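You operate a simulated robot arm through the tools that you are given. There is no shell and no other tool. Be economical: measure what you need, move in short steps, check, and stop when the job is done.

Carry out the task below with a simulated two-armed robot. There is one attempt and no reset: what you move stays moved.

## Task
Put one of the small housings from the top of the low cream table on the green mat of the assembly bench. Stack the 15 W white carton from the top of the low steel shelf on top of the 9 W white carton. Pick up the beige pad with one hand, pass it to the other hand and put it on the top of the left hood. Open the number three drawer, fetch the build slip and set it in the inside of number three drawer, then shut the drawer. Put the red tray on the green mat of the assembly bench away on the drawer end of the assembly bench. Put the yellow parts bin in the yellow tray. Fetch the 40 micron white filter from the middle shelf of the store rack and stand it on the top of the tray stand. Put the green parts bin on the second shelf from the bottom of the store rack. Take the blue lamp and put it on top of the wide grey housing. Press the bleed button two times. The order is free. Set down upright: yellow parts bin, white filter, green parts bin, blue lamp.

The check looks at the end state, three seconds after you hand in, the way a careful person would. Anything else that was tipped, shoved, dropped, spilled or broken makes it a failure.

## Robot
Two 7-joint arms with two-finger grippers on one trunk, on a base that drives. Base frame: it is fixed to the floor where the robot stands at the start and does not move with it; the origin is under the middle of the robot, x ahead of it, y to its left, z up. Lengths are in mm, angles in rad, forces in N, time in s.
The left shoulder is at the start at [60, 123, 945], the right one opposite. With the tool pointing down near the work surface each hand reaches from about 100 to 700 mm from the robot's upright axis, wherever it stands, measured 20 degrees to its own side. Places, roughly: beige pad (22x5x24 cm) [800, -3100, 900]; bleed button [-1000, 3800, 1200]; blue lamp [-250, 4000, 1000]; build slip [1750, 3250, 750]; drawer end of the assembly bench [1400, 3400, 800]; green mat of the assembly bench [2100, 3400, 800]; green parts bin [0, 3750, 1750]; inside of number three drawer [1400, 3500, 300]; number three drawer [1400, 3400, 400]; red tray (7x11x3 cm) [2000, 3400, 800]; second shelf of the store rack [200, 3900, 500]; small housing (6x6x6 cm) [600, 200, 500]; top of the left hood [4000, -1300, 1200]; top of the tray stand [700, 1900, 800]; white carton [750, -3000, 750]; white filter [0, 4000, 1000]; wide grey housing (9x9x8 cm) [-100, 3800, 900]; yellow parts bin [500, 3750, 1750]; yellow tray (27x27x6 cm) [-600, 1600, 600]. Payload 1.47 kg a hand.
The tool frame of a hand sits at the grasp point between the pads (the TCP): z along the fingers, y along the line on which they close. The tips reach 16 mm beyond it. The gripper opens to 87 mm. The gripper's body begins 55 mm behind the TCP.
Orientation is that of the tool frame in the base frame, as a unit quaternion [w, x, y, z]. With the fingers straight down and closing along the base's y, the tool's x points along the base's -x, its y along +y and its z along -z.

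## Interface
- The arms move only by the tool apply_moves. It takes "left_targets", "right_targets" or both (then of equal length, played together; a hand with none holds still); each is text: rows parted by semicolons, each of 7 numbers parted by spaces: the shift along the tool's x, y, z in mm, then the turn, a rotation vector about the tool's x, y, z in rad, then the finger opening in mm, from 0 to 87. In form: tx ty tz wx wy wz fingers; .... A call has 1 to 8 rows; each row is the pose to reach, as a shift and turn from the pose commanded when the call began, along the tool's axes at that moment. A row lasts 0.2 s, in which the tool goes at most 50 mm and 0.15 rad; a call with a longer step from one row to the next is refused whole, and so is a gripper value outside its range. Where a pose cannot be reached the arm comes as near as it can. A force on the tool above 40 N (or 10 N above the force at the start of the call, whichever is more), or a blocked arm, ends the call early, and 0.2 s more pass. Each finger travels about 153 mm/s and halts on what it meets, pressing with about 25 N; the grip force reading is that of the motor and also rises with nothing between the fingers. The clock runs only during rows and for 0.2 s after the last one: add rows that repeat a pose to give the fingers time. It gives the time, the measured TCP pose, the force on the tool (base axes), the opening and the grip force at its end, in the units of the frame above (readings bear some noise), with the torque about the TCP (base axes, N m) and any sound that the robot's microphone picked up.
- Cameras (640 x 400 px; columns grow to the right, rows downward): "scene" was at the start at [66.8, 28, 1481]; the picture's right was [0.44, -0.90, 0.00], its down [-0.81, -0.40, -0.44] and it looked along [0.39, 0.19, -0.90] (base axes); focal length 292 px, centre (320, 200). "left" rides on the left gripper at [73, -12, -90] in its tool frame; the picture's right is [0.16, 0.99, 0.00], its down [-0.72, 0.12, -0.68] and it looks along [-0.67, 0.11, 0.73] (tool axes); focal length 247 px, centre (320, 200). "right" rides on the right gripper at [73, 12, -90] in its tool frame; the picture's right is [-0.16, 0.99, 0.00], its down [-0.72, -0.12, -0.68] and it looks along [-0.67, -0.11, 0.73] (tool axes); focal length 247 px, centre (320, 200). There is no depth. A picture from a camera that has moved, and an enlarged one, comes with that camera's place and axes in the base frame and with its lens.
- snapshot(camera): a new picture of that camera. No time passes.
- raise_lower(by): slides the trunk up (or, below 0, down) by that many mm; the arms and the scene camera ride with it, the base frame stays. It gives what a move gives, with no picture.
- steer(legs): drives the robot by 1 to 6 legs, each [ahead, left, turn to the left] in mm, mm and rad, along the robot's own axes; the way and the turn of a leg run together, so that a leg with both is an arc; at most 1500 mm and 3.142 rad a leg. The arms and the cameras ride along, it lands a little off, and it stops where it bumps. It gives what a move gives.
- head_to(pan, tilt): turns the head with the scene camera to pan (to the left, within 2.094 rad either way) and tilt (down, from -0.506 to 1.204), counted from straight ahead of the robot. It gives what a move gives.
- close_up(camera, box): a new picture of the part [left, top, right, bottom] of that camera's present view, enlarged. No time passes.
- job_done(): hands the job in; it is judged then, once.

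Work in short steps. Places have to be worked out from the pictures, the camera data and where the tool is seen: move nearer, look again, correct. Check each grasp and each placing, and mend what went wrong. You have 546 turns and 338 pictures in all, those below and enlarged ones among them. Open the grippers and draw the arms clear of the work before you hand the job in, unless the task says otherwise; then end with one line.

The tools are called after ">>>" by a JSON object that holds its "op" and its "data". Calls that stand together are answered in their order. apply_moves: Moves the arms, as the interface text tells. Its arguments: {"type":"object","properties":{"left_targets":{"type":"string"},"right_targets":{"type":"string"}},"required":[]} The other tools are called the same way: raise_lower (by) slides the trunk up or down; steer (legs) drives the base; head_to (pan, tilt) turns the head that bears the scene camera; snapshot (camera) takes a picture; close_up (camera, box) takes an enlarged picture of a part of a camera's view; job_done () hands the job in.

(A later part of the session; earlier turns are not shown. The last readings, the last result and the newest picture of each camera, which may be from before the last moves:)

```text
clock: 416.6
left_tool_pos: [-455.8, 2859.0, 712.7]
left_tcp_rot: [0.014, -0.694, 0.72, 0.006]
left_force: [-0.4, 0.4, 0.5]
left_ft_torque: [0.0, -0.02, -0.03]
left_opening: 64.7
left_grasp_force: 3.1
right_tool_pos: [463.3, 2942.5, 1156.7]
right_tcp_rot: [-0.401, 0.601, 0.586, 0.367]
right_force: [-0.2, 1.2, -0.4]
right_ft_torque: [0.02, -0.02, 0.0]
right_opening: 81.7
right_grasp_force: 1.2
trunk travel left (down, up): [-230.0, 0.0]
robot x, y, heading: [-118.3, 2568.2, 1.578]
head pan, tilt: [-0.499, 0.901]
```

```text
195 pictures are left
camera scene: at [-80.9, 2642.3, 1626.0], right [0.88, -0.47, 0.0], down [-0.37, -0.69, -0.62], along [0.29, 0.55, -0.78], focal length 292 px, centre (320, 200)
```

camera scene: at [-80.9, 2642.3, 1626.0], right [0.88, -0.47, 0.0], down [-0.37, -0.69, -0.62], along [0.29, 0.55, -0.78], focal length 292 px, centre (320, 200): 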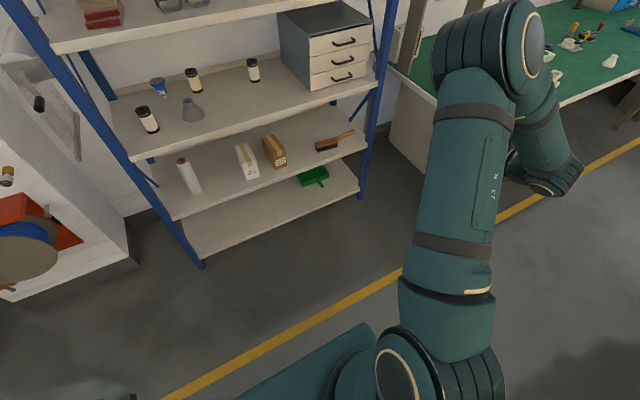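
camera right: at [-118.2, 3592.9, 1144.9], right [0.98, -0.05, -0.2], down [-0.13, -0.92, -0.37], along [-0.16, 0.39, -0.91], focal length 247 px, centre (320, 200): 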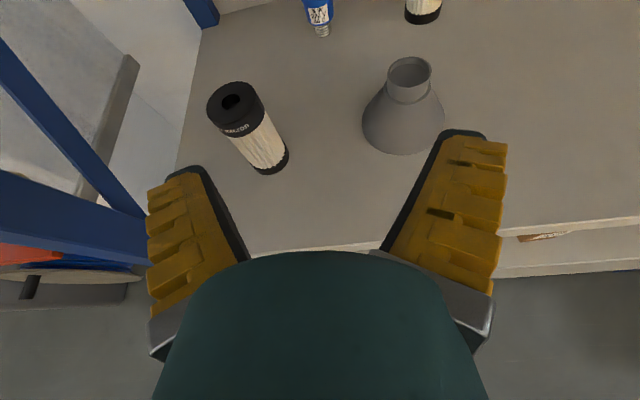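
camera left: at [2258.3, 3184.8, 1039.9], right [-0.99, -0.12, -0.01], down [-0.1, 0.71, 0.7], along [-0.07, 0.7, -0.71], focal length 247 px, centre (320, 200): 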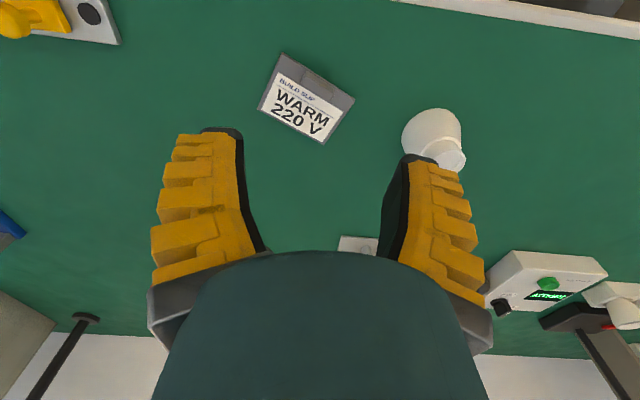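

The arm is actually longer (≈430+425 mm links), so I can stay farther back with the elbow outside the rack. Line the right shoulder up with the lamp and extend the hand far forward.

>>> {"op": "steer", "data": {"legs": [[-60, 132, -0.01]]}}

>>> {"op": "apply_moves", "data": {"right_targets": "7 -32 33 0 0 0 80; 14 -64 66 0 0 0 80; 21 -96 99 0 0 0 80; 28 -128 132 0 0 0 80; 35 -160 165 0 0 0 80; 42 -192 198 0 0 0 80; 49 -224 231 0 0 0 80; 56 -240 264 0 0 0 80"}}

>>> {"op": "apply_moves", "data": {"right_targets": "7 -32 33 0 0 0 80; 14 -64 66 0 0 0 80; 21 -96 99 0 0 0 80; 28 -128 132 0 0 0 80; 35 -160 165 0 0 0 80; 40 -192 198 0 0 0 80; 44 -212 205 0 0 0 80"}}

>>> {"op": "head_to", "data": {"pan": -0.2, "tilt": 0.8}}

>>> {"op": "snapshot", "data": {"camera": "scene"}}

```text
clock: 418.3
left_tool_pos: [-580.9, 2802.5, 713.4]
left_tcp_rot: [0.014, -0.691, 0.722, 0.007]
left_force: [-0.3, -0.2, 0.1]
left_ft_torque: [0.0, 0.01, -0.04]
left_opening: 64.6
left_grasp_force: 3.0
right_tool_pos: [338.9, 2876.0, 1157.9]
right_tcp_rot: [-0.398, 0.605, 0.582, 0.37]
right_force: [0.2, -0.6, 0.1]
right_ft_torque: [-0.03, 0.05, -0.03]
right_opening: 81.8
right_grasp_force: 1.3
trunk travel left (down, up): [-230.0, 0.0]
robot x, y, heading: [-244.0, 2503.1, 1.565]
head pan, tilt: [-0.499, 0.901]
```

```text
clock: 420.1
left_tool_pos: [-580.6, 2801.6, 713.1]
left_tcp_rot: [0.015, -0.692, 0.722, 0.006]
left_force: [0.0, 0.7, 0.2]
left_ft_torque: [0.02, -0.03, 0.0]
left_opening: 64.7
left_grasp_force: 3.2
right_tool_pos: [96.2, 3142.3, 1111.6]
right_tcp_rot: [-0.399, 0.604, 0.583, 0.369]
right_force: [0.0, 0.1, 0.6]
right_ft_torque: [0.05, -0.02, 0.02]
right_opening: 81.6
right_grasp_force: 1.3
trunk travel left (down, up): [-230.0, 0.0]
robot x, y, heading: [-247.3, 2502.3, 1.566]
head pan, tilt: [-0.499, 0.901]
```

```text
clock: 421.7
left_tool_pos: [-580.1, 2802.8, 713.5]
left_tcp_rot: [0.014, -0.691, 0.722, 0.007]
left_force: [0.0, -0.1, -0.5]
left_ft_torque: [0.0, 0.01, 0.0]
left_opening: 64.7
left_grasp_force: 3.7
right_tool_pos: [-118.0, 3345.4, 1078.6]
right_tcp_rot: [-0.4, 0.604, 0.583, 0.369]
right_force: [-0.2, -0.1, 0.5]
right_ft_torque: [-0.02, -0.02, 0.01]
right_opening: 81.8
right_grasp_force: 0.8
trunk travel left (down, up): [-230.0, 0.0]
robot x, y, heading: [-243.8, 2503.8, 1.569]
head pan, tilt: [-0.499, 0.901]
```

```text
clock: 422.5
left_tool_pos: [-580.8, 2803.0, 714.2]
left_tcp_rot: [0.015, -0.691, 0.722, 0.007]
left_force: [0.0, -0.5, -0.7]
left_ft_torque: [0.03, 0.0, -0.01]
left_opening: 64.7
left_grasp_force: 4.3
right_tool_pos: [-117.7, 3346.1, 1077.7]
right_tcp_rot: [-0.399, 0.604, 0.583, 0.369]
right_force: [0.0, -0.3, 0.3]
right_ft_torque: [-0.03, -0.02, -0.02]
right_opening: 82.0
right_grasp_force: 1.0
trunk travel left (down, up): [-230.0, 0.0]
robot x, y, heading: [-245.0, 2503.0, 1.568]
head pan, tilt: [-0.201, 0.799]
```

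```text
194 pictures are left
camera scene: at [-228.6, 2594.0, 1633.9], right [0.98, -0.2, 0.0], down [-0.15, -0.7, -0.7], along [0.14, 0.68, -0.72], focal length 292 px, centre (320, 200)
```

scene: 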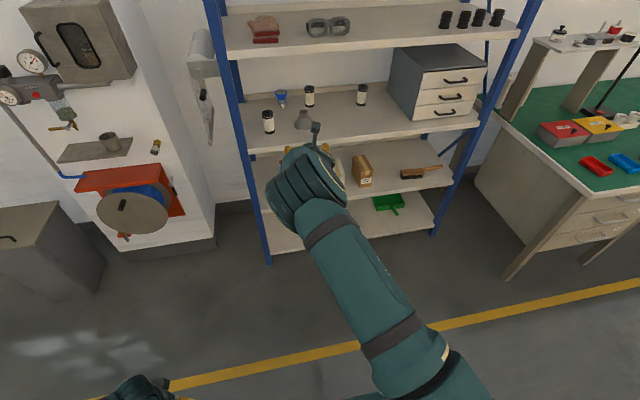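

Excellent — the extended arm reaches 843 mm ahead with the elbow well back. Drive in 470 mm and look.

>>> {"op": "steer", "data": {"legs": [[470, 0, 0]]}}

>>> {"op": "snapshot", "data": {"camera": "right"}}

>>> {"op": "snapshot", "data": {"camera": "scene"}}

```text
clock: 425.3
left_tool_pos: [-580.3, 3267.4, 713.0]
left_tcp_rot: [0.015, -0.691, 0.722, 0.007]
left_force: [0.6, -0.2, -0.2]
left_ft_torque: [-0.01, 0.02, -0.01]
left_opening: 64.5
left_grasp_force: 3.1
right_tool_pos: [-117.1, 3812.0, 1077.7]
right_tcp_rot: [-0.399, 0.604, 0.583, 0.368]
right_force: [0.4, -0.1, 0.1]
right_ft_torque: [-0.01, 0.01, 0.01]
right_opening: 81.7
right_grasp_force: 0.8
trunk travel left (down, up): [-230.0, 0.0]
robot x, y, heading: [-246.9, 2968.1, 1.571]
head pan, tilt: [-0.201, 0.799]
```

```text
193 pictures are left
camera right: at [-100.5, 3761.6, 1179.4], right [0.98, -0.07, -0.2], down [-0.14, -0.92, -0.37], along [-0.16, 0.39, -0.91], focal length 247 px, centre (320, 200)
```

right: 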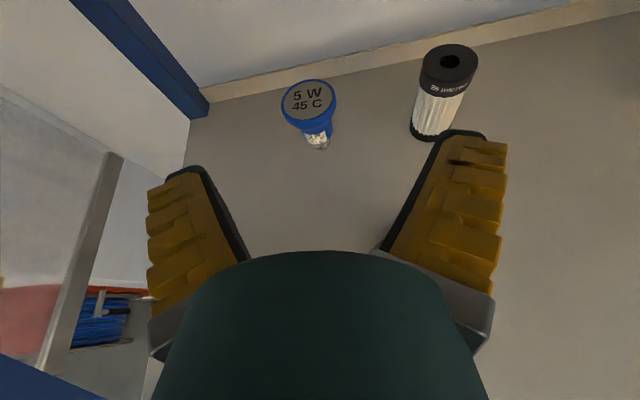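

```text
192 pictures are left
camera scene: at [-227.7, 3059.9, 1633.9], right [0.98, -0.2, 0.0], down [-0.14, -0.7, -0.7], along [0.14, 0.68, -0.72], focal length 292 px, centre (320, 200)
```

scene: 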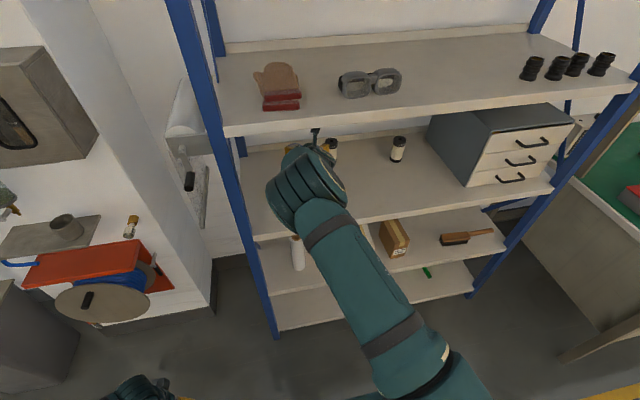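

Lamp ≈[-141,3961]. Lower and align toward it, then drive the last part.

>>> {"op": "apply_moves", "data": {"right_targets": "-23 -12 35 0 0 0 80; -46 -24 71 0 0 0 80; -46 -24 71 0 0 0 80"}}

>>> {"op": "steer", "data": {"legs": [[55, 0, 0]]}}

>>> {"op": "snapshot", "data": {"camera": "right"}}

```text
clock: 426.1
left_tool_pos: [-580.7, 3267.6, 713.8]
left_tcp_rot: [0.014, -0.691, 0.722, 0.007]
left_force: [-0.4, -0.3, 0.7]
left_ft_torque: [-0.02, -0.01, -0.03]
left_opening: 64.7
left_grasp_force: 3.2
right_tool_pos: [-145.7, 3858.1, 1008.6]
right_tcp_rot: [-0.399, 0.604, 0.583, 0.369]
right_force: [0.7, -0.4, 0.2]
right_ft_torque: [-0.03, -0.03, 0.03]
right_opening: 81.9
right_grasp_force: 1.6
trunk travel left (down, up): [-230.0, 0.0]
robot x, y, heading: [-244.4, 2969.7, 1.571]
head pan, tilt: [-0.201, 0.799]
```

```text
clock: 427.1
left_tool_pos: [-579.7, 3322.3, 713.9]
left_tcp_rot: [0.014, -0.692, 0.722, 0.006]
left_force: [0.5, 1.3, -0.9]
left_ft_torque: [-0.06, 0.0, -0.01]
left_opening: 64.6
left_grasp_force: 3.2
right_tool_pos: [-145.1, 3915.1, 1005.9]
right_tcp_rot: [-0.398, 0.604, 0.584, 0.367]
right_force: [-0.1, 0.2, -0.1]
right_ft_torque: [0.01, -0.01, 0.03]
right_opening: 81.7
right_grasp_force: 0.7
trunk travel left (down, up): [-230.0, 0.0]
robot x, y, heading: [-246.2, 3026.6, 1.567]
head pan, tilt: [-0.201, 0.799]
```

```text
191 pictures are left
camera right: at [-128.9, 3863.6, 1108.5], right [0.98, -0.07, -0.2], down [-0.14, -0.92, -0.37], along [-0.16, 0.39, -0.91], focal length 247 px, centre (320, 200)
```

right: 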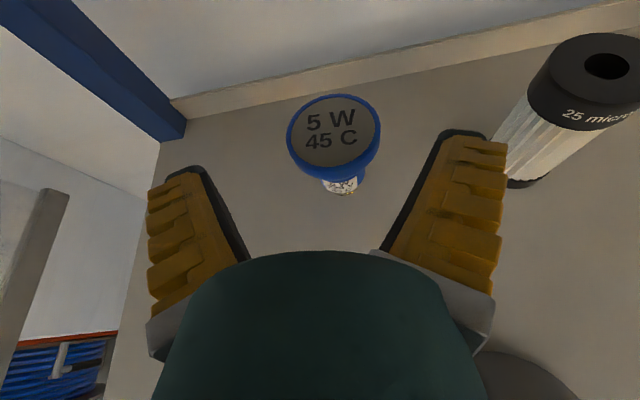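

Lamp face at [-140,3964,982]. Move in to straddle it and look.

>>> {"op": "apply_moves", "data": {"right_targets": "-8 2 30 0 0 0 80; -15 4 57 0 0 0 80; -15 4 57 0 0 0 80"}}

>>> {"op": "snapshot", "data": {"camera": "right"}}

```text
clock: 427.9
left_tool_pos: [-580.8, 3321.8, 713.0]
left_tcp_rot: [0.014, -0.691, 0.722, 0.007]
left_force: [0.4, -0.4, -0.1]
left_ft_torque: [0.01, -0.01, -0.03]
left_opening: 64.5
left_grasp_force: 3.4
right_tool_pos: [-145.9, 3937.0, 975.4]
right_tcp_rot: [-0.399, 0.604, 0.583, 0.369]
right_force: [-0.1, -0.7, 0.4]
right_ft_torque: [-0.02, -0.03, -0.02]
right_opening: 81.7
right_grasp_force: 0.8
right hand out of reach, approached as far as the arm can: row 2, 3
trunk travel left (down, up): [-230.0, 0.0]
robot x, y, heading: [-247.2, 3022.9, 1.569]
head pan, tilt: [-0.201, 0.799]
```

```text
190 pictures are left
camera right: at [-128.7, 3885.7, 1077.6], right [0.98, -0.07, -0.2], down [-0.14, -0.92, -0.37], along [-0.15, 0.39, -0.91], focal length 247 px, centre (320, 200)
```

right: 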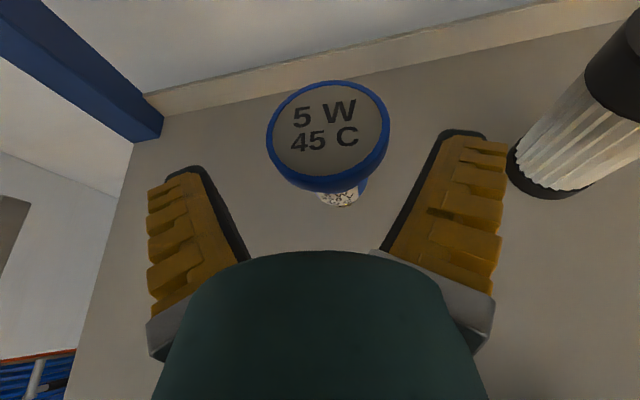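

At arm's limit; drive 27 mm ahead and 7 mm right to straddle the lamp.

>>> {"op": "steer", "data": {"legs": [[27, -7, 0]]}}

>>> {"op": "snapshot", "data": {"camera": "right"}}

```text
clock: 428.7
left_tool_pos: [-573.5, 3349.0, 713.8]
left_tcp_rot: [0.013, -0.692, 0.722, 0.006]
left_force: [0.6, 0.2, -1.1]
left_ft_torque: [-0.02, 0.05, 0.0]
left_opening: 64.5
left_grasp_force: 3.5
right_tool_pos: [-139.8, 3965.1, 973.9]
right_tcp_rot: [-0.399, 0.604, 0.584, 0.368]
right_force: [0.0, 0.7, -0.4]
right_ft_torque: [0.01, -0.02, 0.05]
right_opening: 81.7
right_grasp_force: 1.3
trunk travel left (down, up): [-230.0, 0.0]
robot x, y, heading: [-240.3, 3053.1, 1.572]
head pan, tilt: [-0.201, 0.799]
```

```text
189 pictures are left
camera right: at [-122.7, 3913.7, 1076.1], right [0.98, -0.06, -0.2], down [-0.13, -0.92, -0.37], along [-0.16, 0.39, -0.91], focal length 247 px, centre (320, 200)
```

right: 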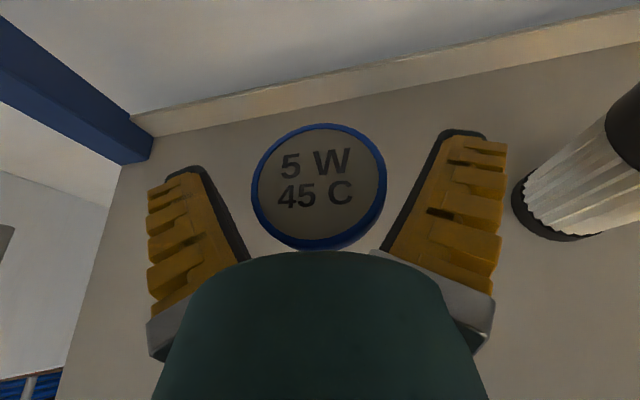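

Aligned. Close on the lamp.

>>> {"op": "apply_moves", "data": {"right_targets": "0 0 0 0 0 0 65; 0 0 0 0 0 0 55; 0 0 0 0 0 0 40; 0 0 0 0 0 0 30; 0 0 0 0 0 0 30"}}

>>> {"op": "snapshot", "data": {"camera": "right"}}

```text
clock: 429.9
left_tool_pos: [-574.1, 3348.2, 713.7]
left_tcp_rot: [0.013, -0.692, 0.721, 0.007]
left_force: [-0.2, 0.0, -0.5]
left_ft_torque: [0.02, -0.05, 0.0]
left_opening: 64.5
left_grasp_force: 3.8
right_tool_pos: [-141.1, 3962.6, 974.6]
right_tcp_rot: [-0.399, 0.603, 0.584, 0.368]
right_force: [0.1, -0.2, 0.0]
right_ft_torque: [-0.01, 0.01, 0.0]
right_opening: 57.8
right_grasp_force: 24.8
trunk travel left (down, up): [-230.0, 0.0]
robot x, y, heading: [-239.8, 3050.8, 1.572]
head pan, tilt: [-0.201, 0.799]
```

```text
188 pictures are left
camera right: at [-122.9, 3912.3, 1077.3], right [0.98, -0.06, -0.2], down [-0.13, -0.92, -0.37], along [-0.16, 0.39, -0.91], focal length 247 px, centre (320, 200)
```

right: 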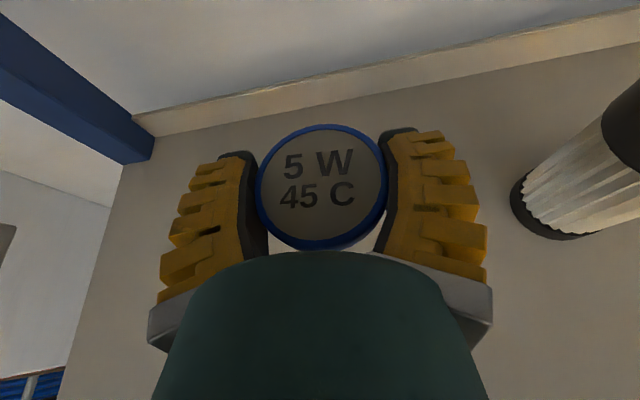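

Gripped at 57.8 mm. Lift straight up ~95 mm.

>>> {"op": "apply_moves", "data": {"right_targets": "10 0 -5 0 0 0 30; 32 0 -14 0 0 0 30; 60 0 -26 0 0 0 30; 87 0 -39 0 0 0 30; 87 0 -39 0 0 0 30"}}

>>> {"op": "snapshot", "data": {"camera": "right"}}

```text
clock: 431.1
left_tool_pos: [-572.2, 3348.1, 713.7]
left_tcp_rot: [0.014, -0.692, 0.722, 0.007]
left_force: [0.4, -0.3, -0.3]
left_ft_torque: [-0.02, -0.01, -0.02]
left_opening: 64.5
left_grasp_force: 3.3
right_tool_pos: [-134.5, 3964.1, 1070.5]
right_tcp_rot: [-0.399, 0.603, 0.584, 0.368]
right_force: [0.0, -0.4, -0.7]
right_ft_torque: [0.04, 0.01, 0.0]
right_opening: 58.4
right_grasp_force: 24.4
trunk travel left (down, up): [-230.0, 0.0]
robot x, y, heading: [-240.5, 3048.8, 1.567]
head pan, tilt: [-0.201, 0.799]
```

```text
187 pictures are left
camera right: at [-117.8, 3913.8, 1171.9], right [0.98, -0.06, -0.2], down [-0.13, -0.92, -0.37], along [-0.16, 0.39, -0.91], focal length 247 px, centre (320, 200)
```

right: 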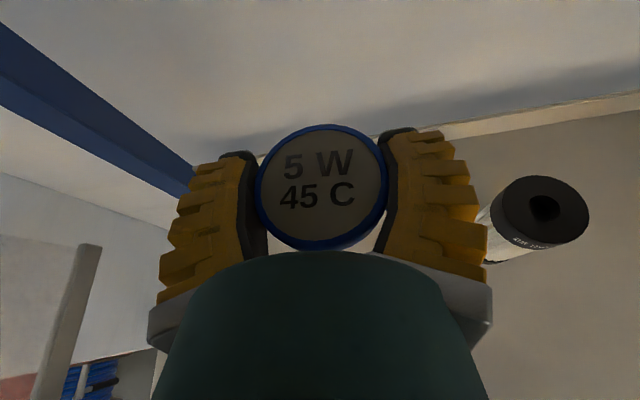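

Lamp held. Housing axis is ≈[-61,3779], top z≈976. Drive back 150 and right 72, keeping the lamp above it, and look.

>>> {"op": "steer", "data": {"legs": [[-120, 0, 0], [0, -72, 0]]}}

>>> {"op": "snapshot", "data": {"camera": "right"}}

>>> {"op": "snapshot", "data": {"camera": "scene"}}

```text
clock: 433.2
left_tool_pos: [-502.2, 3228.0, 714.3]
left_tcp_rot: [0.014, -0.693, 0.721, 0.007]
left_force: [-0.1, -0.4, 0.7]
left_ft_torque: [0.05, -0.01, 0.04]
left_opening: 64.5
left_grasp_force: 3.0
right_tool_pos: [-64.0, 3842.9, 1068.8]
right_tcp_rot: [-0.4, 0.603, 0.584, 0.368]
right_force: [0.2, 0.8, -0.8]
right_ft_torque: [-0.02, 0.03, -0.01]
right_opening: 58.8
right_grasp_force: 24.4
trunk travel left (down, up): [-230.0, 0.0]
robot x, y, heading: [-167.2, 2931.0, 1.571]
head pan, tilt: [-0.201, 0.799]
```

```text
186 pictures are left
camera right: at [-46.9, 3793.3, 1172.1], right [0.98, -0.06, -0.2], down [-0.13, -0.92, -0.37], along [-0.16, 0.39, -0.91], focal length 247 px, centre (320, 200)
```

right: 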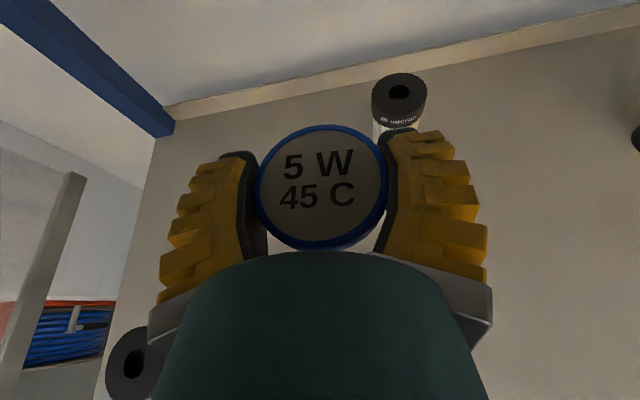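

```text
185 pictures are left
camera scene: at [-148.7, 3020.0, 1633.9], right [0.98, -0.2, 0.0], down [-0.14, -0.7, -0.7], along [0.14, 0.68, -0.72], focal length 292 px, centre (320, 200)
```

scene: 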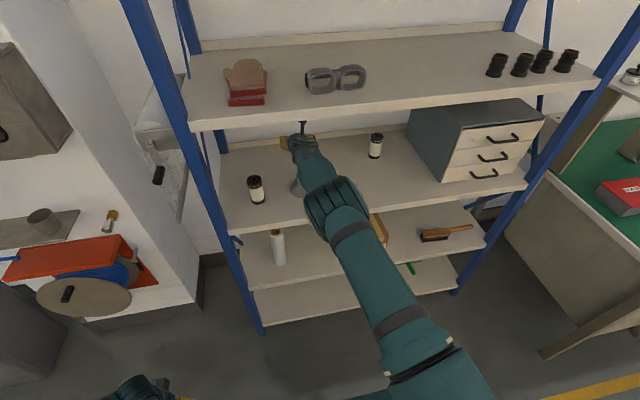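

The housing is hidden now. I back off 200 mm so the wrist camera sees it ahead of the lamp, for a precise fix (two views).

>>> {"op": "steer", "data": {"legs": [[-200, 0, 0]]}}

>>> {"op": "close_up", "data": {"camera": "right", "box": [200, 0, 440, 150]}}

>>> {"op": "steer", "data": {"legs": [[55, 0, 0]]}}

>>> {"op": "close_up", "data": {"camera": "right", "box": [200, 0, 440, 150]}}

```text
clock: 434.8
left_tool_pos: [-501.7, 3025.8, 713.4]
left_tcp_rot: [0.015, -0.692, 0.722, 0.007]
left_force: [0.1, 0.6, -0.4]
left_ft_torque: [0.01, -0.03, 0.01]
left_opening: 64.7
left_grasp_force: 3.0
right_tool_pos: [-63.7, 3642.6, 1071.0]
right_tcp_rot: [-0.4, 0.603, 0.585, 0.367]
right_force: [0.2, -0.9, -1.3]
right_ft_torque: [0.02, -0.02, 0.0]
right_opening: 58.5
right_grasp_force: 25.1
trunk travel left (down, up): [-230.0, 0.0]
robot x, y, heading: [-169.4, 2731.2, 1.57]
head pan, tilt: [-0.201, 0.799]
```

```text
2.67 times, centred on (320, 75) of right
camera zoom: at [-47.3, 3592.0, 1172.7], right [0.98, -0.06, -0.2], down [-0.13, -0.92, -0.37], along [-0.16, 0.39, -0.91], focal length 659 px, centre (320, 533)
```

zoom: 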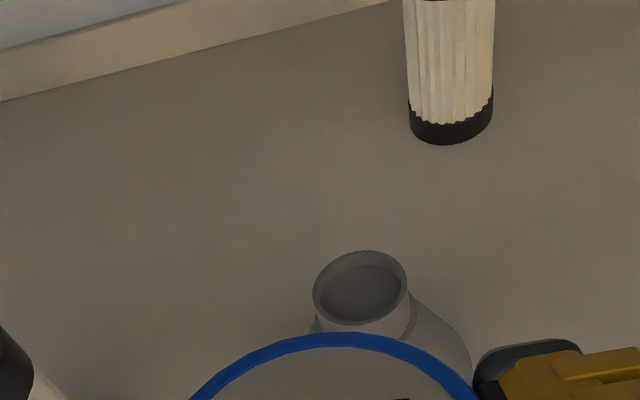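

```text
clock: 435.8
left_tool_pos: [-502.7, 3081.9, 713.7]
left_tcp_rot: [0.014, -0.692, 0.722, 0.006]
left_force: [-0.4, 0.8, -1.1]
left_ft_torque: [-0.04, 0.0, 0.0]
left_opening: 64.7
left_grasp_force: 3.8
right_tool_pos: [-64.2, 3698.8, 1069.3]
right_tcp_rot: [-0.399, 0.604, 0.584, 0.368]
right_force: [0.0, 0.9, -0.8]
right_ft_torque: [-0.01, 0.04, 0.0]
right_opening: 58.7
right_grasp_force: 24.9
trunk travel left (down, up): [-230.0, 0.0]
robot x, y, heading: [-169.6, 2784.3, 1.571]
head pan, tilt: [-0.201, 0.799]
```

```text
2.67 times, centred on (320, 75) of right
camera zoom: at [-47.7, 3648.1, 1170.5], right [0.98, -0.06, -0.2], down [-0.13, -0.92, -0.37], along [-0.16, 0.39, -0.91], focal length 659 px, centre (320, 533)
```

zoom: 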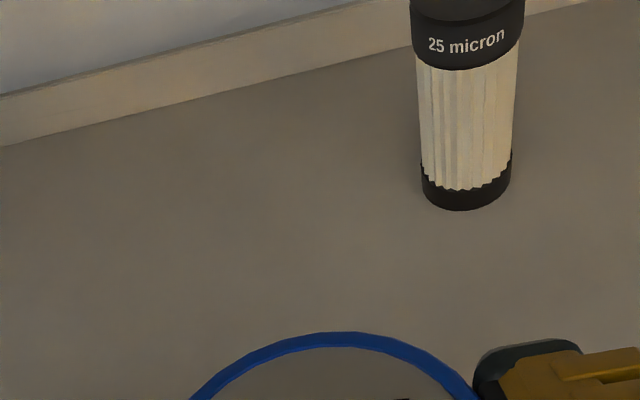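

Two-view fix: housing axis [-60.7,3780], top z≈970, open cup-like neck (the screw base will drop in). Raise 15 mm, drive 78 mm ahead.

>>> {"op": "apply_moves", "data": {"right_targets": "14 0 -6 0 0 0 30; 14 0 -6 0 0 0 30"}}

>>> {"op": "steer", "data": {"legs": [[70, 0, 0]]}}

```text
clock: 436.4
left_tool_pos: [-503.5, 3080.4, 713.2]
left_tcp_rot: [0.014, -0.692, 0.722, 0.007]
left_force: [-0.2, 0.3, -0.8]
left_ft_torque: [0.0, -0.01, -0.01]
left_opening: 64.6
left_grasp_force: 3.4
right_tool_pos: [-64.0, 3697.6, 1085.0]
right_tcp_rot: [-0.399, 0.603, 0.585, 0.367]
right_force: [-0.8, 0.4, -0.7]
right_ft_torque: [0.02, -0.03, 0.0]
right_opening: 58.7
right_grasp_force: 24.8
trunk travel left (down, up): [-230.0, 0.0]
robot x, y, heading: [-164.5, 2785.2, 1.573]
head pan, tilt: [-0.201, 0.799]
```

```text
clock: 437.4
left_tool_pos: [-501.6, 3150.4, 712.9]
left_tcp_rot: [0.013, -0.692, 0.722, 0.006]
left_force: [0.2, 0.3, 0.4]
left_ft_torque: [-0.03, 0.01, 0.02]
left_opening: 64.5
left_grasp_force: 3.4
right_tool_pos: [-64.3, 3767.1, 1084.7]
right_tcp_rot: [-0.399, 0.604, 0.584, 0.367]
right_force: [-0.2, -0.4, -1.5]
right_ft_torque: [0.0, -0.03, 0.0]
right_opening: 58.3
right_grasp_force: 24.8
trunk travel left (down, up): [-230.0, 0.0]
robot x, y, heading: [-167.7, 2853.8, 1.572]
head pan, tilt: [-0.201, 0.799]
```

Fine correction by base 9 mm ahead, then check position.

>>> {"op": "steer", "data": {"legs": [[9, -2, 0]]}}

>>> {"op": "snapshot", "data": {"camera": "right"}}

```text
clock: 438.1
left_tool_pos: [-500.4, 3158.2, 712.4]
left_tcp_rot: [0.014, -0.692, 0.721, 0.006]
left_force: [0.6, 0.8, -0.1]
left_ft_torque: [-0.01, -0.02, 0.01]
left_opening: 64.7
left_grasp_force: 3.2
right_tool_pos: [-61.7, 3775.5, 1085.1]
right_tcp_rot: [-0.4, 0.603, 0.584, 0.368]
right_force: [0.1, -0.4, -1.3]
right_ft_torque: [0.01, -0.02, 0.0]
right_opening: 58.6
right_grasp_force: 25.1
trunk travel left (down, up): [-230.0, 0.0]
robot x, y, heading: [-163.3, 2859.9, 1.57]
head pan, tilt: [-0.201, 0.799]
```

```text
182 pictures are left
camera right: at [-44.6, 3724.3, 1187.3], right [0.98, -0.06, -0.2], down [-0.13, -0.92, -0.37], along [-0.16, 0.39, -0.91], focal length 247 px, centre (320, 200)
```

right: 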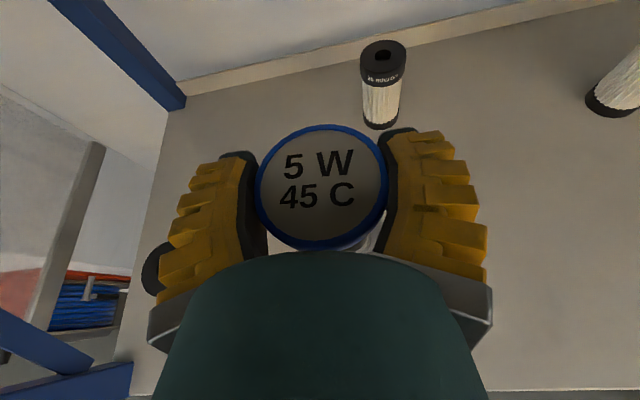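

Positioned. Lower with the trunk in small steps, watching force.

>>> {"op": "raise_lower", "data": {"by": -25}}

>>> {"op": "raise_lower", "data": {"by": -10}}

>>> {"op": "raise_lower", "data": {"by": -8}}

```text
clock: 438.8
left_tool_pos: [-501.6, 3158.6, 687.4]
left_tcp_rot: [0.014, -0.692, 0.722, 0.007]
left_force: [-0.1, -0.4, 0.6]
left_ft_torque: [-0.01, -0.01, 0.02]
left_opening: 64.8
left_grasp_force: 3.8
right_tool_pos: [-61.2, 3774.6, 1061.0]
right_tcp_rot: [-0.399, 0.604, 0.584, 0.368]
right_force: [-0.9, -0.7, -0.6]
right_ft_torque: [-0.04, 0.02, -0.01]
right_opening: 58.7
right_grasp_force: 24.8
trunk travel left (down, up): [-205.0, 25.0]
robot x, y, heading: [-167.7, 2861.9, 1.571]
head pan, tilt: [-0.201, 0.799]
```

```text
clock: 439.4
left_tool_pos: [-501.2, 3158.8, 678.5]
left_tcp_rot: [0.015, -0.692, 0.722, 0.006]
left_force: [0.4, 0.1, 0.4]
left_ft_torque: [0.0, -0.01, 0.02]
left_opening: 64.6
left_grasp_force: 3.0
right_tool_pos: [-60.5, 3775.4, 1051.5]
right_tcp_rot: [-0.399, 0.604, 0.584, 0.368]
right_force: [-0.1, -0.7, 0.1]
right_ft_torque: [0.0, 0.0, 0.01]
right_opening: 58.3
right_grasp_force: 24.6
trunk travel left (down, up): [-195.0, 35.0]
robot x, y, heading: [-164.6, 2862.8, 1.566]
head pan, tilt: [-0.201, 0.799]
```

```text
clock: 440.0
left_tool_pos: [-500.2, 3157.8, 669.5]
left_tcp_rot: [0.013, -0.692, 0.722, 0.007]
left_force: [0.2, -0.6, 0.2]
left_ft_torque: [0.0, -0.01, 0.0]
left_opening: 64.8
left_grasp_force: 3.4
right_tool_pos: [-61.9, 3775.1, 1045.8]
right_tcp_rot: [-0.402, 0.602, 0.584, 0.368]
right_force: [0.6, 0.8, 6.2]
right_ft_torque: [0.04, -0.03, 0.01]
right_opening: 58.8
right_grasp_force: 25.5
trunk travel left (down, up): [-187.0, 43.0]
robot x, y, heading: [-166.1, 2863.9, 1.573]
head pan, tilt: [-0.201, 0.799]
```

Contact (6 N, purely vertical) at TCP z 1046. Check view before release.

>>> {"op": "close_up", "data": {"camera": "scene", "box": [220, 80, 400, 220]}}

>>> {"op": "snapshot", "data": {"camera": "left"}}

```text
2.86 times, centred on (310, 150) of scene
camera zoom: at [-147.5, 2950.2, 1591.0], right [0.98, -0.2, 0.0], down [-0.14, -0.7, -0.7], along [0.14, 0.68, -0.72], focal length 835 px, centre (349, 343)
```

zoom: 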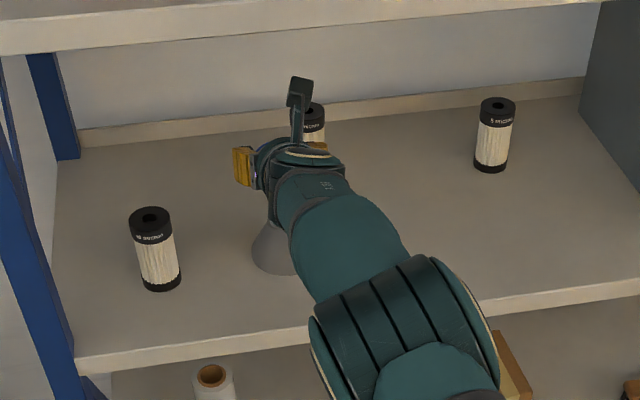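

```text
180 pictures are left
camera left: at [-492.6, 3082.1, 757.4], right [-0.99, -0.12, -0.01], down [-0.09, 0.71, 0.7], along [-0.07, 0.7, -0.71], focal length 247 px, centre (320, 200)
```

left: 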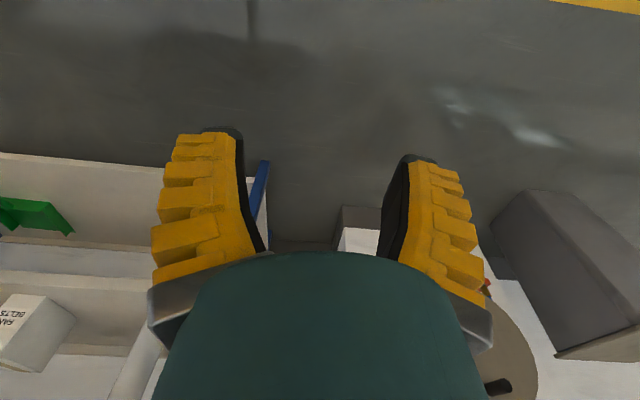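

Likely inserted (contact ~9 mm below rim height). Lower 3 mm more to confirm firm seating.

>>> {"op": "raise_lower", "data": {"by": -3}}

```text
clock: 440.5
left_tool_pos: [-499.2, 3157.5, 668.2]
left_tcp_rot: [0.016, -0.691, 0.722, 0.007]
left_force: [0.3, 0.7, 0.0]
left_ft_torque: [-0.01, 0.0, 0.01]
left_opening: 64.9
left_grasp_force: 3.6
right_tool_pos: [-61.8, 3774.7, 1043.1]
right_tcp_rot: [-0.402, 0.602, 0.583, 0.369]
right_force: [2.0, 2.9, 16.3]
right_ft_torque: [0.09, -0.11, 0.01]
right_opening: 59.4
right_grasp_force: 24.9
trunk travel left (down, up): [-184.0, 46.0]
robot x, y, heading: [-166.0, 2862.0, 1.566]
head pan, tilt: [-0.201, 0.799]
```

Firmly seated. Ease up 2 mm and open slowly, then look.

>>> {"op": "raise_lower", "data": {"by": 2}}

>>> {"op": "apply_moves", "data": {"right_targets": "0 0 0 0 0 0 58; 0 0 0 0 0 0 60; 0 0 0 0 0 0 62; 0 0 0 0 0 0 64; 0 0 0 0 0 0 66"}}

>>> {"op": "snapshot", "data": {"camera": "right"}}

```text
clock: 441.0
left_tool_pos: [-501.0, 3157.4, 669.4]
left_tcp_rot: [0.014, -0.692, 0.721, 0.006]
left_force: [-0.1, 0.5, -0.8]
left_ft_torque: [0.03, -0.04, 0.01]
left_opening: 64.7
left_grasp_force: 2.9
right_tool_pos: [-61.8, 3773.1, 1043.7]
right_tcp_rot: [-0.401, 0.602, 0.584, 0.369]
right_force: [1.5, 2.7, 14.4]
right_ft_torque: [0.11, -0.07, 0.0]
right_opening: 58.6
right_grasp_force: 25.0
trunk travel left (down, up): [-186.0, 44.0]
robot x, y, heading: [-166.3, 2859.8, 1.566]
head pan, tilt: [-0.201, 0.799]
```

```text
clock: 442.2
left_tool_pos: [-501.7, 3157.5, 669.0]
left_tcp_rot: [0.014, -0.692, 0.721, 0.006]
left_force: [-0.2, 0.6, 0.2]
left_ft_torque: [-0.01, -0.01, 0.01]
left_opening: 64.6
left_grasp_force: 3.4
right_tool_pos: [-61.4, 3773.9, 1041.4]
right_tcp_rot: [-0.4, 0.603, 0.584, 0.368]
right_force: [0.9, -0.2, -0.2]
right_ft_torque: [0.01, 0.03, 0.03]
right_opening: 69.9
right_grasp_force: 2.5
trunk travel left (down, up): [-186.0, 44.0]
robot x, y, heading: [-163.3, 2859.3, 1.569]
head pan, tilt: [-0.201, 0.799]
```

```text
179 pictures are left
camera right: at [-44.6, 3724.2, 1143.3], right [0.98, -0.06, -0.2], down [-0.13, -0.92, -0.37], along [-0.16, 0.39, -0.91], focal length 247 px, centre (320, 200)
```

right: 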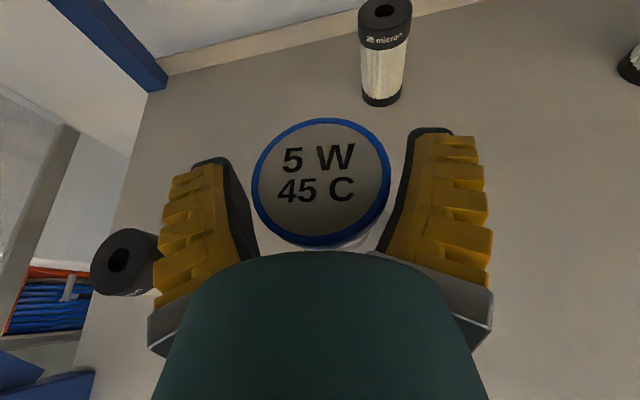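

The lamp stands on the housing. Drive straight back and verify.

>>> {"op": "steer", "data": {"legs": [[-330, 0, 0]]}}

>>> {"op": "close_up", "data": {"camera": "scene", "box": [200, 60, 440, 210]}}

>>> {"op": "snapshot", "data": {"camera": "right"}}

```text
clock: 444.4
left_tool_pos: [-500.4, 2824.2, 668.5]
left_tcp_rot: [0.014, -0.692, 0.722, 0.007]
left_force: [-0.5, -1.0, 0.5]
left_ft_torque: [0.0, 0.0, -0.01]
left_opening: 64.6
left_grasp_force: 2.6
right_tool_pos: [-63.4, 3440.4, 1043.3]
right_tcp_rot: [-0.399, 0.603, 0.584, 0.368]
right_force: [-0.2, 0.5, 0.8]
right_ft_torque: [0.0, 0.01, -0.04]
right_opening: 70.1
right_grasp_force: 2.5
trunk travel left (down, up): [-186.0, 44.0]
robot x, y, heading: [-165.1, 2526.8, 1.573]
head pan, tilt: [-0.201, 0.799]
```

```text
2.67 times, centred on (320, 135) of scene
camera zoom: at [-147.9, 2616.0, 1590.0], right [0.98, -0.2, 0.0], down [-0.14, -0.7, -0.7], along [0.14, 0.68, -0.72], focal length 779 px, centre (320, 373)
```

zoom: 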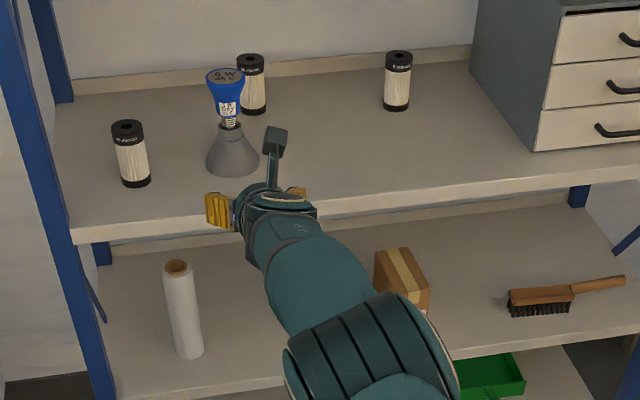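

```text
177 pictures are left
camera right: at [-45.2, 3389.6, 1143.9], right [0.98, -0.06, -0.2], down [-0.13, -0.92, -0.37], along [-0.16, 0.39, -0.91], focal length 247 px, centre (320, 200)
```

right: 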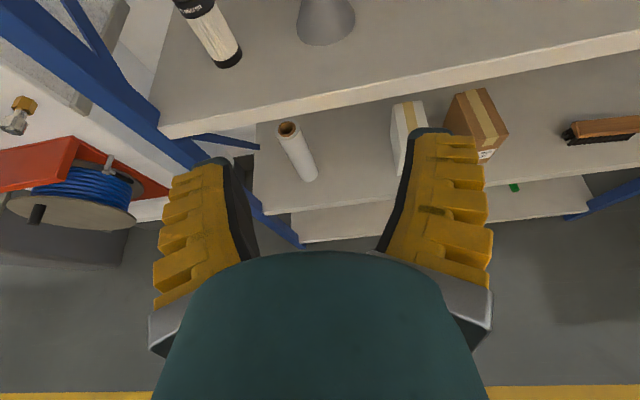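

Lamp is upright on the housing. Now identify the 40-micron filter by zooming.

>>> {"op": "close_up", "data": {"camera": "scene", "box": [235, 100, 265, 122]}}

>>> {"op": "close_up", "data": {"camera": "scene", "box": [335, 70, 365, 92]}}

```text
16.00 times, centred on (250, 111) of scene
camera zoom: at [-147.9, 2616.0, 1590.0], right [0.98, -0.2, 0.0], down [-0.14, -0.7, -0.7], along [0.14, 0.68, -0.72], focal length 4675 px, centre (1440, 1624)
```

zoom: 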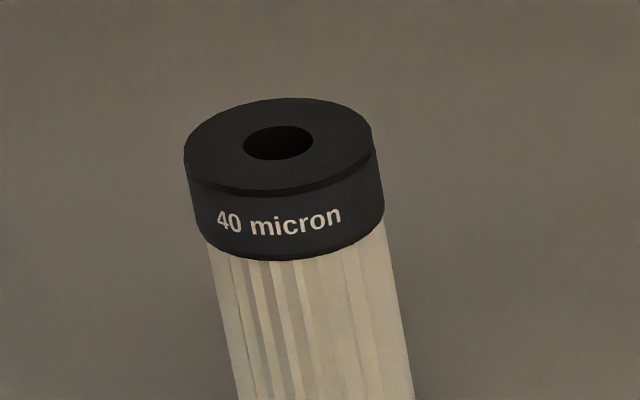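

```text
16.00 times, centred on (350, 81) of scene
camera zoom: at [-147.9, 2616.0, 1590.0], right [0.98, -0.2, 0.0], down [-0.14, -0.7, -0.7], along [0.14, 0.68, -0.72], focal length 4675 px, centre (-160, 2104)
```

zoom: 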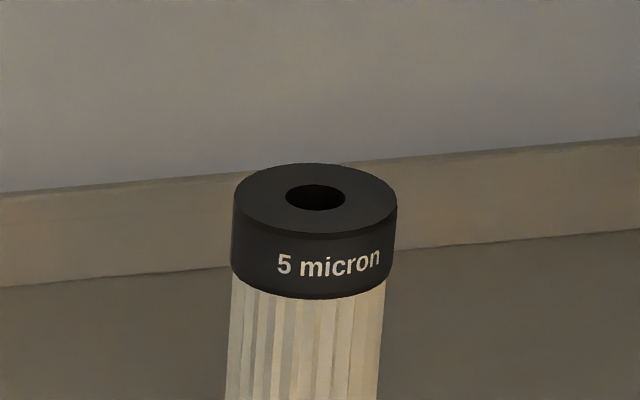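

The left-front filter is the 40 micron, at ≈[-219,3763], top z≈991. Lower by trunk 85 mm, line up, and drive in.

>>> {"op": "raise_lower", "data": {"by": -85}}

>>> {"op": "steer", "data": {"legs": [[0, 156, 0], [200, 0, 0]]}}

>>> {"op": "snapshot", "data": {"camera": "right"}}

>>> {"op": "snapshot", "data": {"camera": "scene"}}

```text
clock: 445.6
left_tool_pos: [-499.5, 2824.9, 585.0]
left_tcp_rot: [0.014, -0.692, 0.722, 0.007]
left_force: [0.3, 0.3, 0.7]
left_ft_torque: [0.03, 0.0, 0.0]
left_opening: 64.5
left_grasp_force: 3.6
right_tool_pos: [-61.3, 3442.0, 957.7]
right_tcp_rot: [-0.4, 0.603, 0.584, 0.367]
right_force: [-0.2, -0.5, 0.9]
right_ft_torque: [0.0, 0.02, 0.03]
right_opening: 70.2
right_grasp_force: 3.3
trunk travel left (down, up): [-101.0, 129.0]
robot x, y, heading: [-166.1, 2532.0, 1.57]
head pan, tilt: [-0.201, 0.799]
```

```text
clock: 448.9
left_tool_pos: [-658.0, 3025.6, 583.9]
left_tcp_rot: [0.015, -0.692, 0.721, 0.005]
left_force: [0.3, -0.2, 0.1]
left_ft_torque: [-0.02, 0.0, 0.03]
left_opening: 64.7
left_grasp_force: 3.5
right_tool_pos: [-219.7, 3643.2, 955.9]
right_tcp_rot: [-0.4, 0.603, 0.585, 0.367]
right_force: [0.0, 0.4, 0.0]
right_ft_torque: [0.0, -0.02, 0.03]
right_opening: 70.2
right_grasp_force: 2.7
trunk travel left (down, up): [-101.0, 129.0]
robot x, y, heading: [-322.4, 2729.1, 1.576]
head pan, tilt: [-0.201, 0.799]
```

```text
174 pictures are left
camera right: at [-202.7, 3592.6, 1057.5], right [0.98, -0.06, -0.2], down [-0.13, -0.92, -0.37], along [-0.16, 0.39, -0.91], focal length 247 px, centre (320, 200)
```

right: 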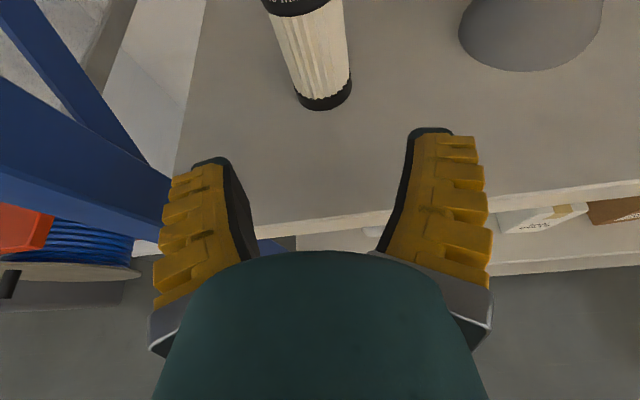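

```text
173 pictures are left
camera scene: at [-304.7, 2819.6, 1504.8], right [0.98, -0.2, 0.0], down [-0.14, -0.7, -0.7], along [0.14, 0.68, -0.72], focal length 292 px, centre (320, 200)
```

scene: 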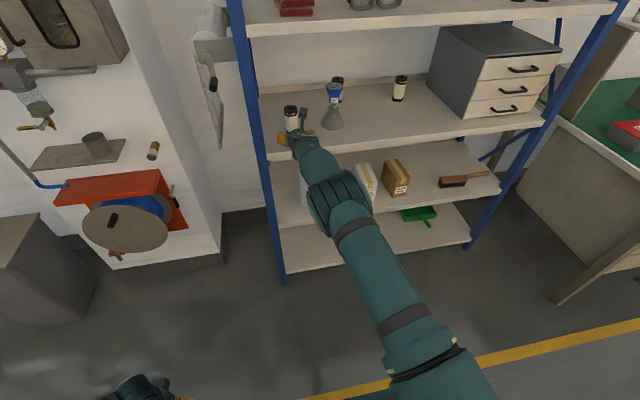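

Aligned with the filter. Drive ahead 118 mm.

>>> {"op": "steer", "data": {"legs": [[118, 0, 0]]}}

>>> {"op": "snapshot", "data": {"camera": "right"}}

```text
clock: 450.1
left_tool_pos: [-657.9, 3144.9, 583.7]
left_tcp_rot: [0.013, -0.693, 0.721, 0.006]
left_force: [0.2, -0.2, -0.7]
left_ft_torque: [-0.03, -0.05, -0.01]
left_opening: 64.6
left_grasp_force: 2.9
right_tool_pos: [-220.6, 3762.5, 955.4]
right_tcp_rot: [-0.4, 0.603, 0.585, 0.367]
right_force: [-0.1, 0.1, -0.3]
right_ft_torque: [0.04, 0.01, 0.0]
right_opening: 69.9
right_grasp_force: 2.3
trunk travel left (down, up): [-101.0, 129.0]
robot x, y, heading: [-321.9, 2849.2, 1.571]
head pan, tilt: [-0.201, 0.799]
```

```text
172 pictures are left
camera right: at [-204.3, 3712.2, 1057.2], right [0.98, -0.06, -0.2], down [-0.13, -0.92, -0.37], along [-0.16, 0.39, -0.91], focal length 247 px, centre (320, 200)
```

right: 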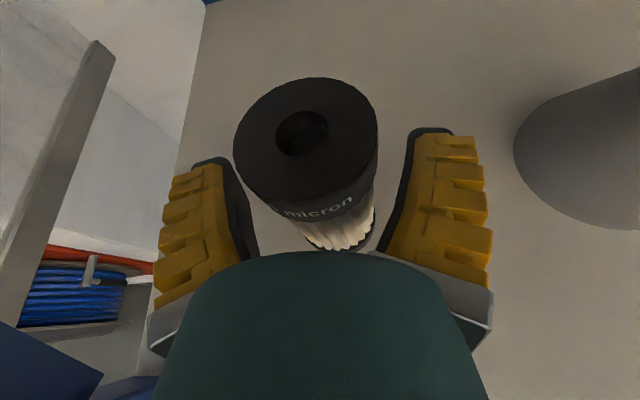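

Straddled. Close and lift with the trunk.

>>> {"op": "apply_moves", "data": {"right_targets": "0 0 0 0 0 0 50; 0 0 0 0 0 0 35; 0 0 0 0 0 0 20; 0 0 0 0 0 0 10; 0 0 0 0 0 0 10"}}

>>> {"op": "raise_lower", "data": {"by": 70}}

>>> {"op": "snapshot", "data": {"camera": "right"}}

```text
clock: 451.3
left_tool_pos: [-658.4, 3144.0, 584.0]
left_tcp_rot: [0.015, -0.693, 0.721, 0.007]
left_force: [-0.4, -1.0, 0.2]
left_ft_torque: [0.02, -0.02, 0.0]
left_opening: 64.5
left_grasp_force: 3.3
right_tool_pos: [-221.0, 3761.2, 956.6]
right_tcp_rot: [-0.4, 0.602, 0.585, 0.367]
right_force: [0.8, 0.1, 3.2]
right_ft_torque: [0.04, -0.09, -0.01]
right_opening: 45.0
right_grasp_force: 25.2
trunk travel left (down, up): [-101.0, 129.0]
robot x, y, heading: [-323.8, 2848.5, 1.574]
head pan, tilt: [-0.201, 0.799]
```

```text
clock: 452.4
left_tool_pos: [-657.5, 3145.2, 654.3]
left_tcp_rot: [0.014, -0.693, 0.721, 0.006]
left_force: [0.0, -0.1, -0.5]
left_ft_torque: [0.02, 0.01, 0.0]
left_opening: 64.7
left_grasp_force: 3.1
right_tool_pos: [-221.6, 3760.7, 1024.7]
right_tcp_rot: [-0.4, 0.602, 0.586, 0.366]
right_force: [0.6, 0.0, -0.5]
right_ft_torque: [0.0, 0.02, 0.03]
right_opening: 44.8
right_grasp_force: 24.5
trunk travel left (down, up): [-171.0, 59.0]
robot x, y, heading: [-318.2, 2846.9, 1.568]
head pan, tilt: [-0.201, 0.799]
```

```text
171 pictures are left
camera right: at [-204.4, 3711.5, 1127.5], right [0.98, -0.06, -0.2], down [-0.13, -0.92, -0.37], along [-0.16, 0.39, -0.91], focal length 247 px, centre (320, 200)
```

right: 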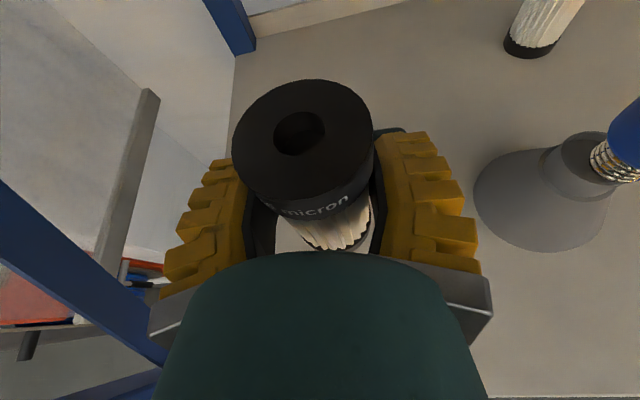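

Filter held upright; the lamp/housing stand fine. Back out and retract the arm.

>>> {"op": "steer", "data": {"legs": [[-380, 0, 0]]}}

>>> {"op": "apply_moves", "data": {"right_targets": "-19 6 -43 0 0 0 10; -38 12 -86 0 0 0 10; -57 18 -129 0 0 0 10; -76 24 -172 0 0 0 10; -95 30 -215 0 0 0 10; -114 36 -258 0 0 0 10; -133 42 -301 0 0 0 10; -150 50 -340 0 0 0 10"}}

>>> {"op": "snapshot", "data": {"camera": "right"}}

```text
clock: 454.8
left_tool_pos: [-657.1, 2767.4, 653.9]
left_tcp_rot: [0.015, -0.692, 0.722, 0.006]
left_force: [0.9, -0.9, 0.1]
left_ft_torque: [0.03, -0.02, 0.01]
left_opening: 64.5
left_grasp_force: 3.6
right_tool_pos: [-217.8, 3381.5, 1027.7]
right_tcp_rot: [-0.4, 0.603, 0.584, 0.368]
right_force: [0.1, -0.4, -1.0]
right_ft_torque: [-0.03, -0.03, -0.01]
right_opening: 44.5
right_grasp_force: 25.3
trunk travel left (down, up): [-171.0, 59.0]
robot x, y, heading: [-319.7, 2468.7, 1.57]
head pan, tilt: [-0.201, 0.799]
```

```text
clock: 456.6
left_tool_pos: [-656.2, 2768.4, 655.1]
left_tcp_rot: [0.014, -0.692, 0.721, 0.006]
left_force: [-0.4, -0.4, -0.2]
left_ft_torque: [0.0, 0.0, -0.01]
left_opening: 64.5
left_grasp_force: 3.1
right_tool_pos: [-165.1, 3008.8, 1024.8]
right_tcp_rot: [-0.4, 0.603, 0.584, 0.368]
right_force: [-0.3, 0.2, -0.7]
right_ft_torque: [0.01, 0.0, -0.01]
right_opening: 44.3
right_grasp_force: 25.0
trunk travel left (down, up): [-171.0, 59.0]
robot x, y, heading: [-321.7, 2463.9, 1.567]
head pan, tilt: [-0.201, 0.799]
```

```text
170 pictures are left
camera right: at [-149.6, 2957.7, 1126.9], right [0.98, -0.06, -0.2], down [-0.13, -0.92, -0.37], along [-0.16, 0.39, -0.91], focal length 247 px, centre (320, 200)
```

right: 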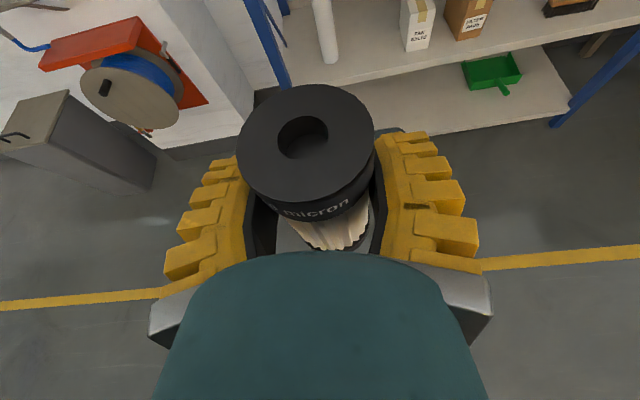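

Drive to about [500,2700], turn to face the tray stand (south), and look.

>>> {"op": "steer", "data": {"legs": [[240, -820, 0], [0, 0, 3.14]]}}

>>> {"op": "head_to", "data": {"pan": 0.0, "tilt": 0.8}}

>>> {"op": "snapshot", "data": {"camera": "scene"}}

```text
clock: 471.5
left_tool_pos: [834.6, 2432.0, 654.1]
left_tcp_rot: [0.007, 0.706, 0.708, -0.014]
left_force: [-0.4, -0.5, 0.5]
left_ft_torque: [-0.02, -0.03, -0.02]
left_opening: 64.5
left_grasp_force: 3.2
right_tool_pos: [354.7, 2168.7, 1025.2]
right_tcp_rot: [0.359, 0.597, -0.589, 0.409]
right_force: [0.4, -0.1, -0.9]
right_ft_torque: [-0.03, 0.01, -0.04]
right_opening: 43.1
right_grasp_force: 24.8
trunk travel left (down, up): [-171.0, 59.0]
robot x, y, heading: [482.7, 2715.7, -1.526]
head pan, tilt: [-0.201, 0.799]
```

```text
clock: 472.2
left_tool_pos: [834.0, 2433.0, 653.9]
left_tcp_rot: [0.007, 0.705, 0.709, -0.013]
left_force: [-0.7, 0.5, 0.9]
left_ft_torque: [0.0, -0.01, -0.04]
left_opening: 64.8
left_grasp_force: 3.6
right_tool_pos: [355.1, 2168.2, 1025.0]
right_tcp_rot: [0.358, 0.598, -0.59, 0.407]
right_force: [0.8, 0.7, -0.6]
right_ft_torque: [0.05, -0.02, -0.04]
right_opening: 43.1
right_grasp_force: 25.3
trunk travel left (down, up): [-171.0, 59.0]
robot x, y, heading: [484.9, 2715.8, -1.528]
head pan, tilt: [0.0, 0.799]
```

```text
169 pictures are left
camera scene: at [491.3, 2625.0, 1574.9], right [-1.0, -0.04, 0.0], down [-0.03, 0.72, -0.7], along [0.03, -0.7, -0.72], focal length 292 px, centre (320, 200)
```

scene: 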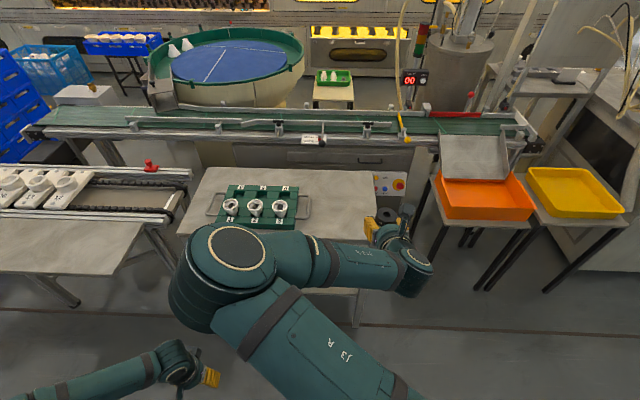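

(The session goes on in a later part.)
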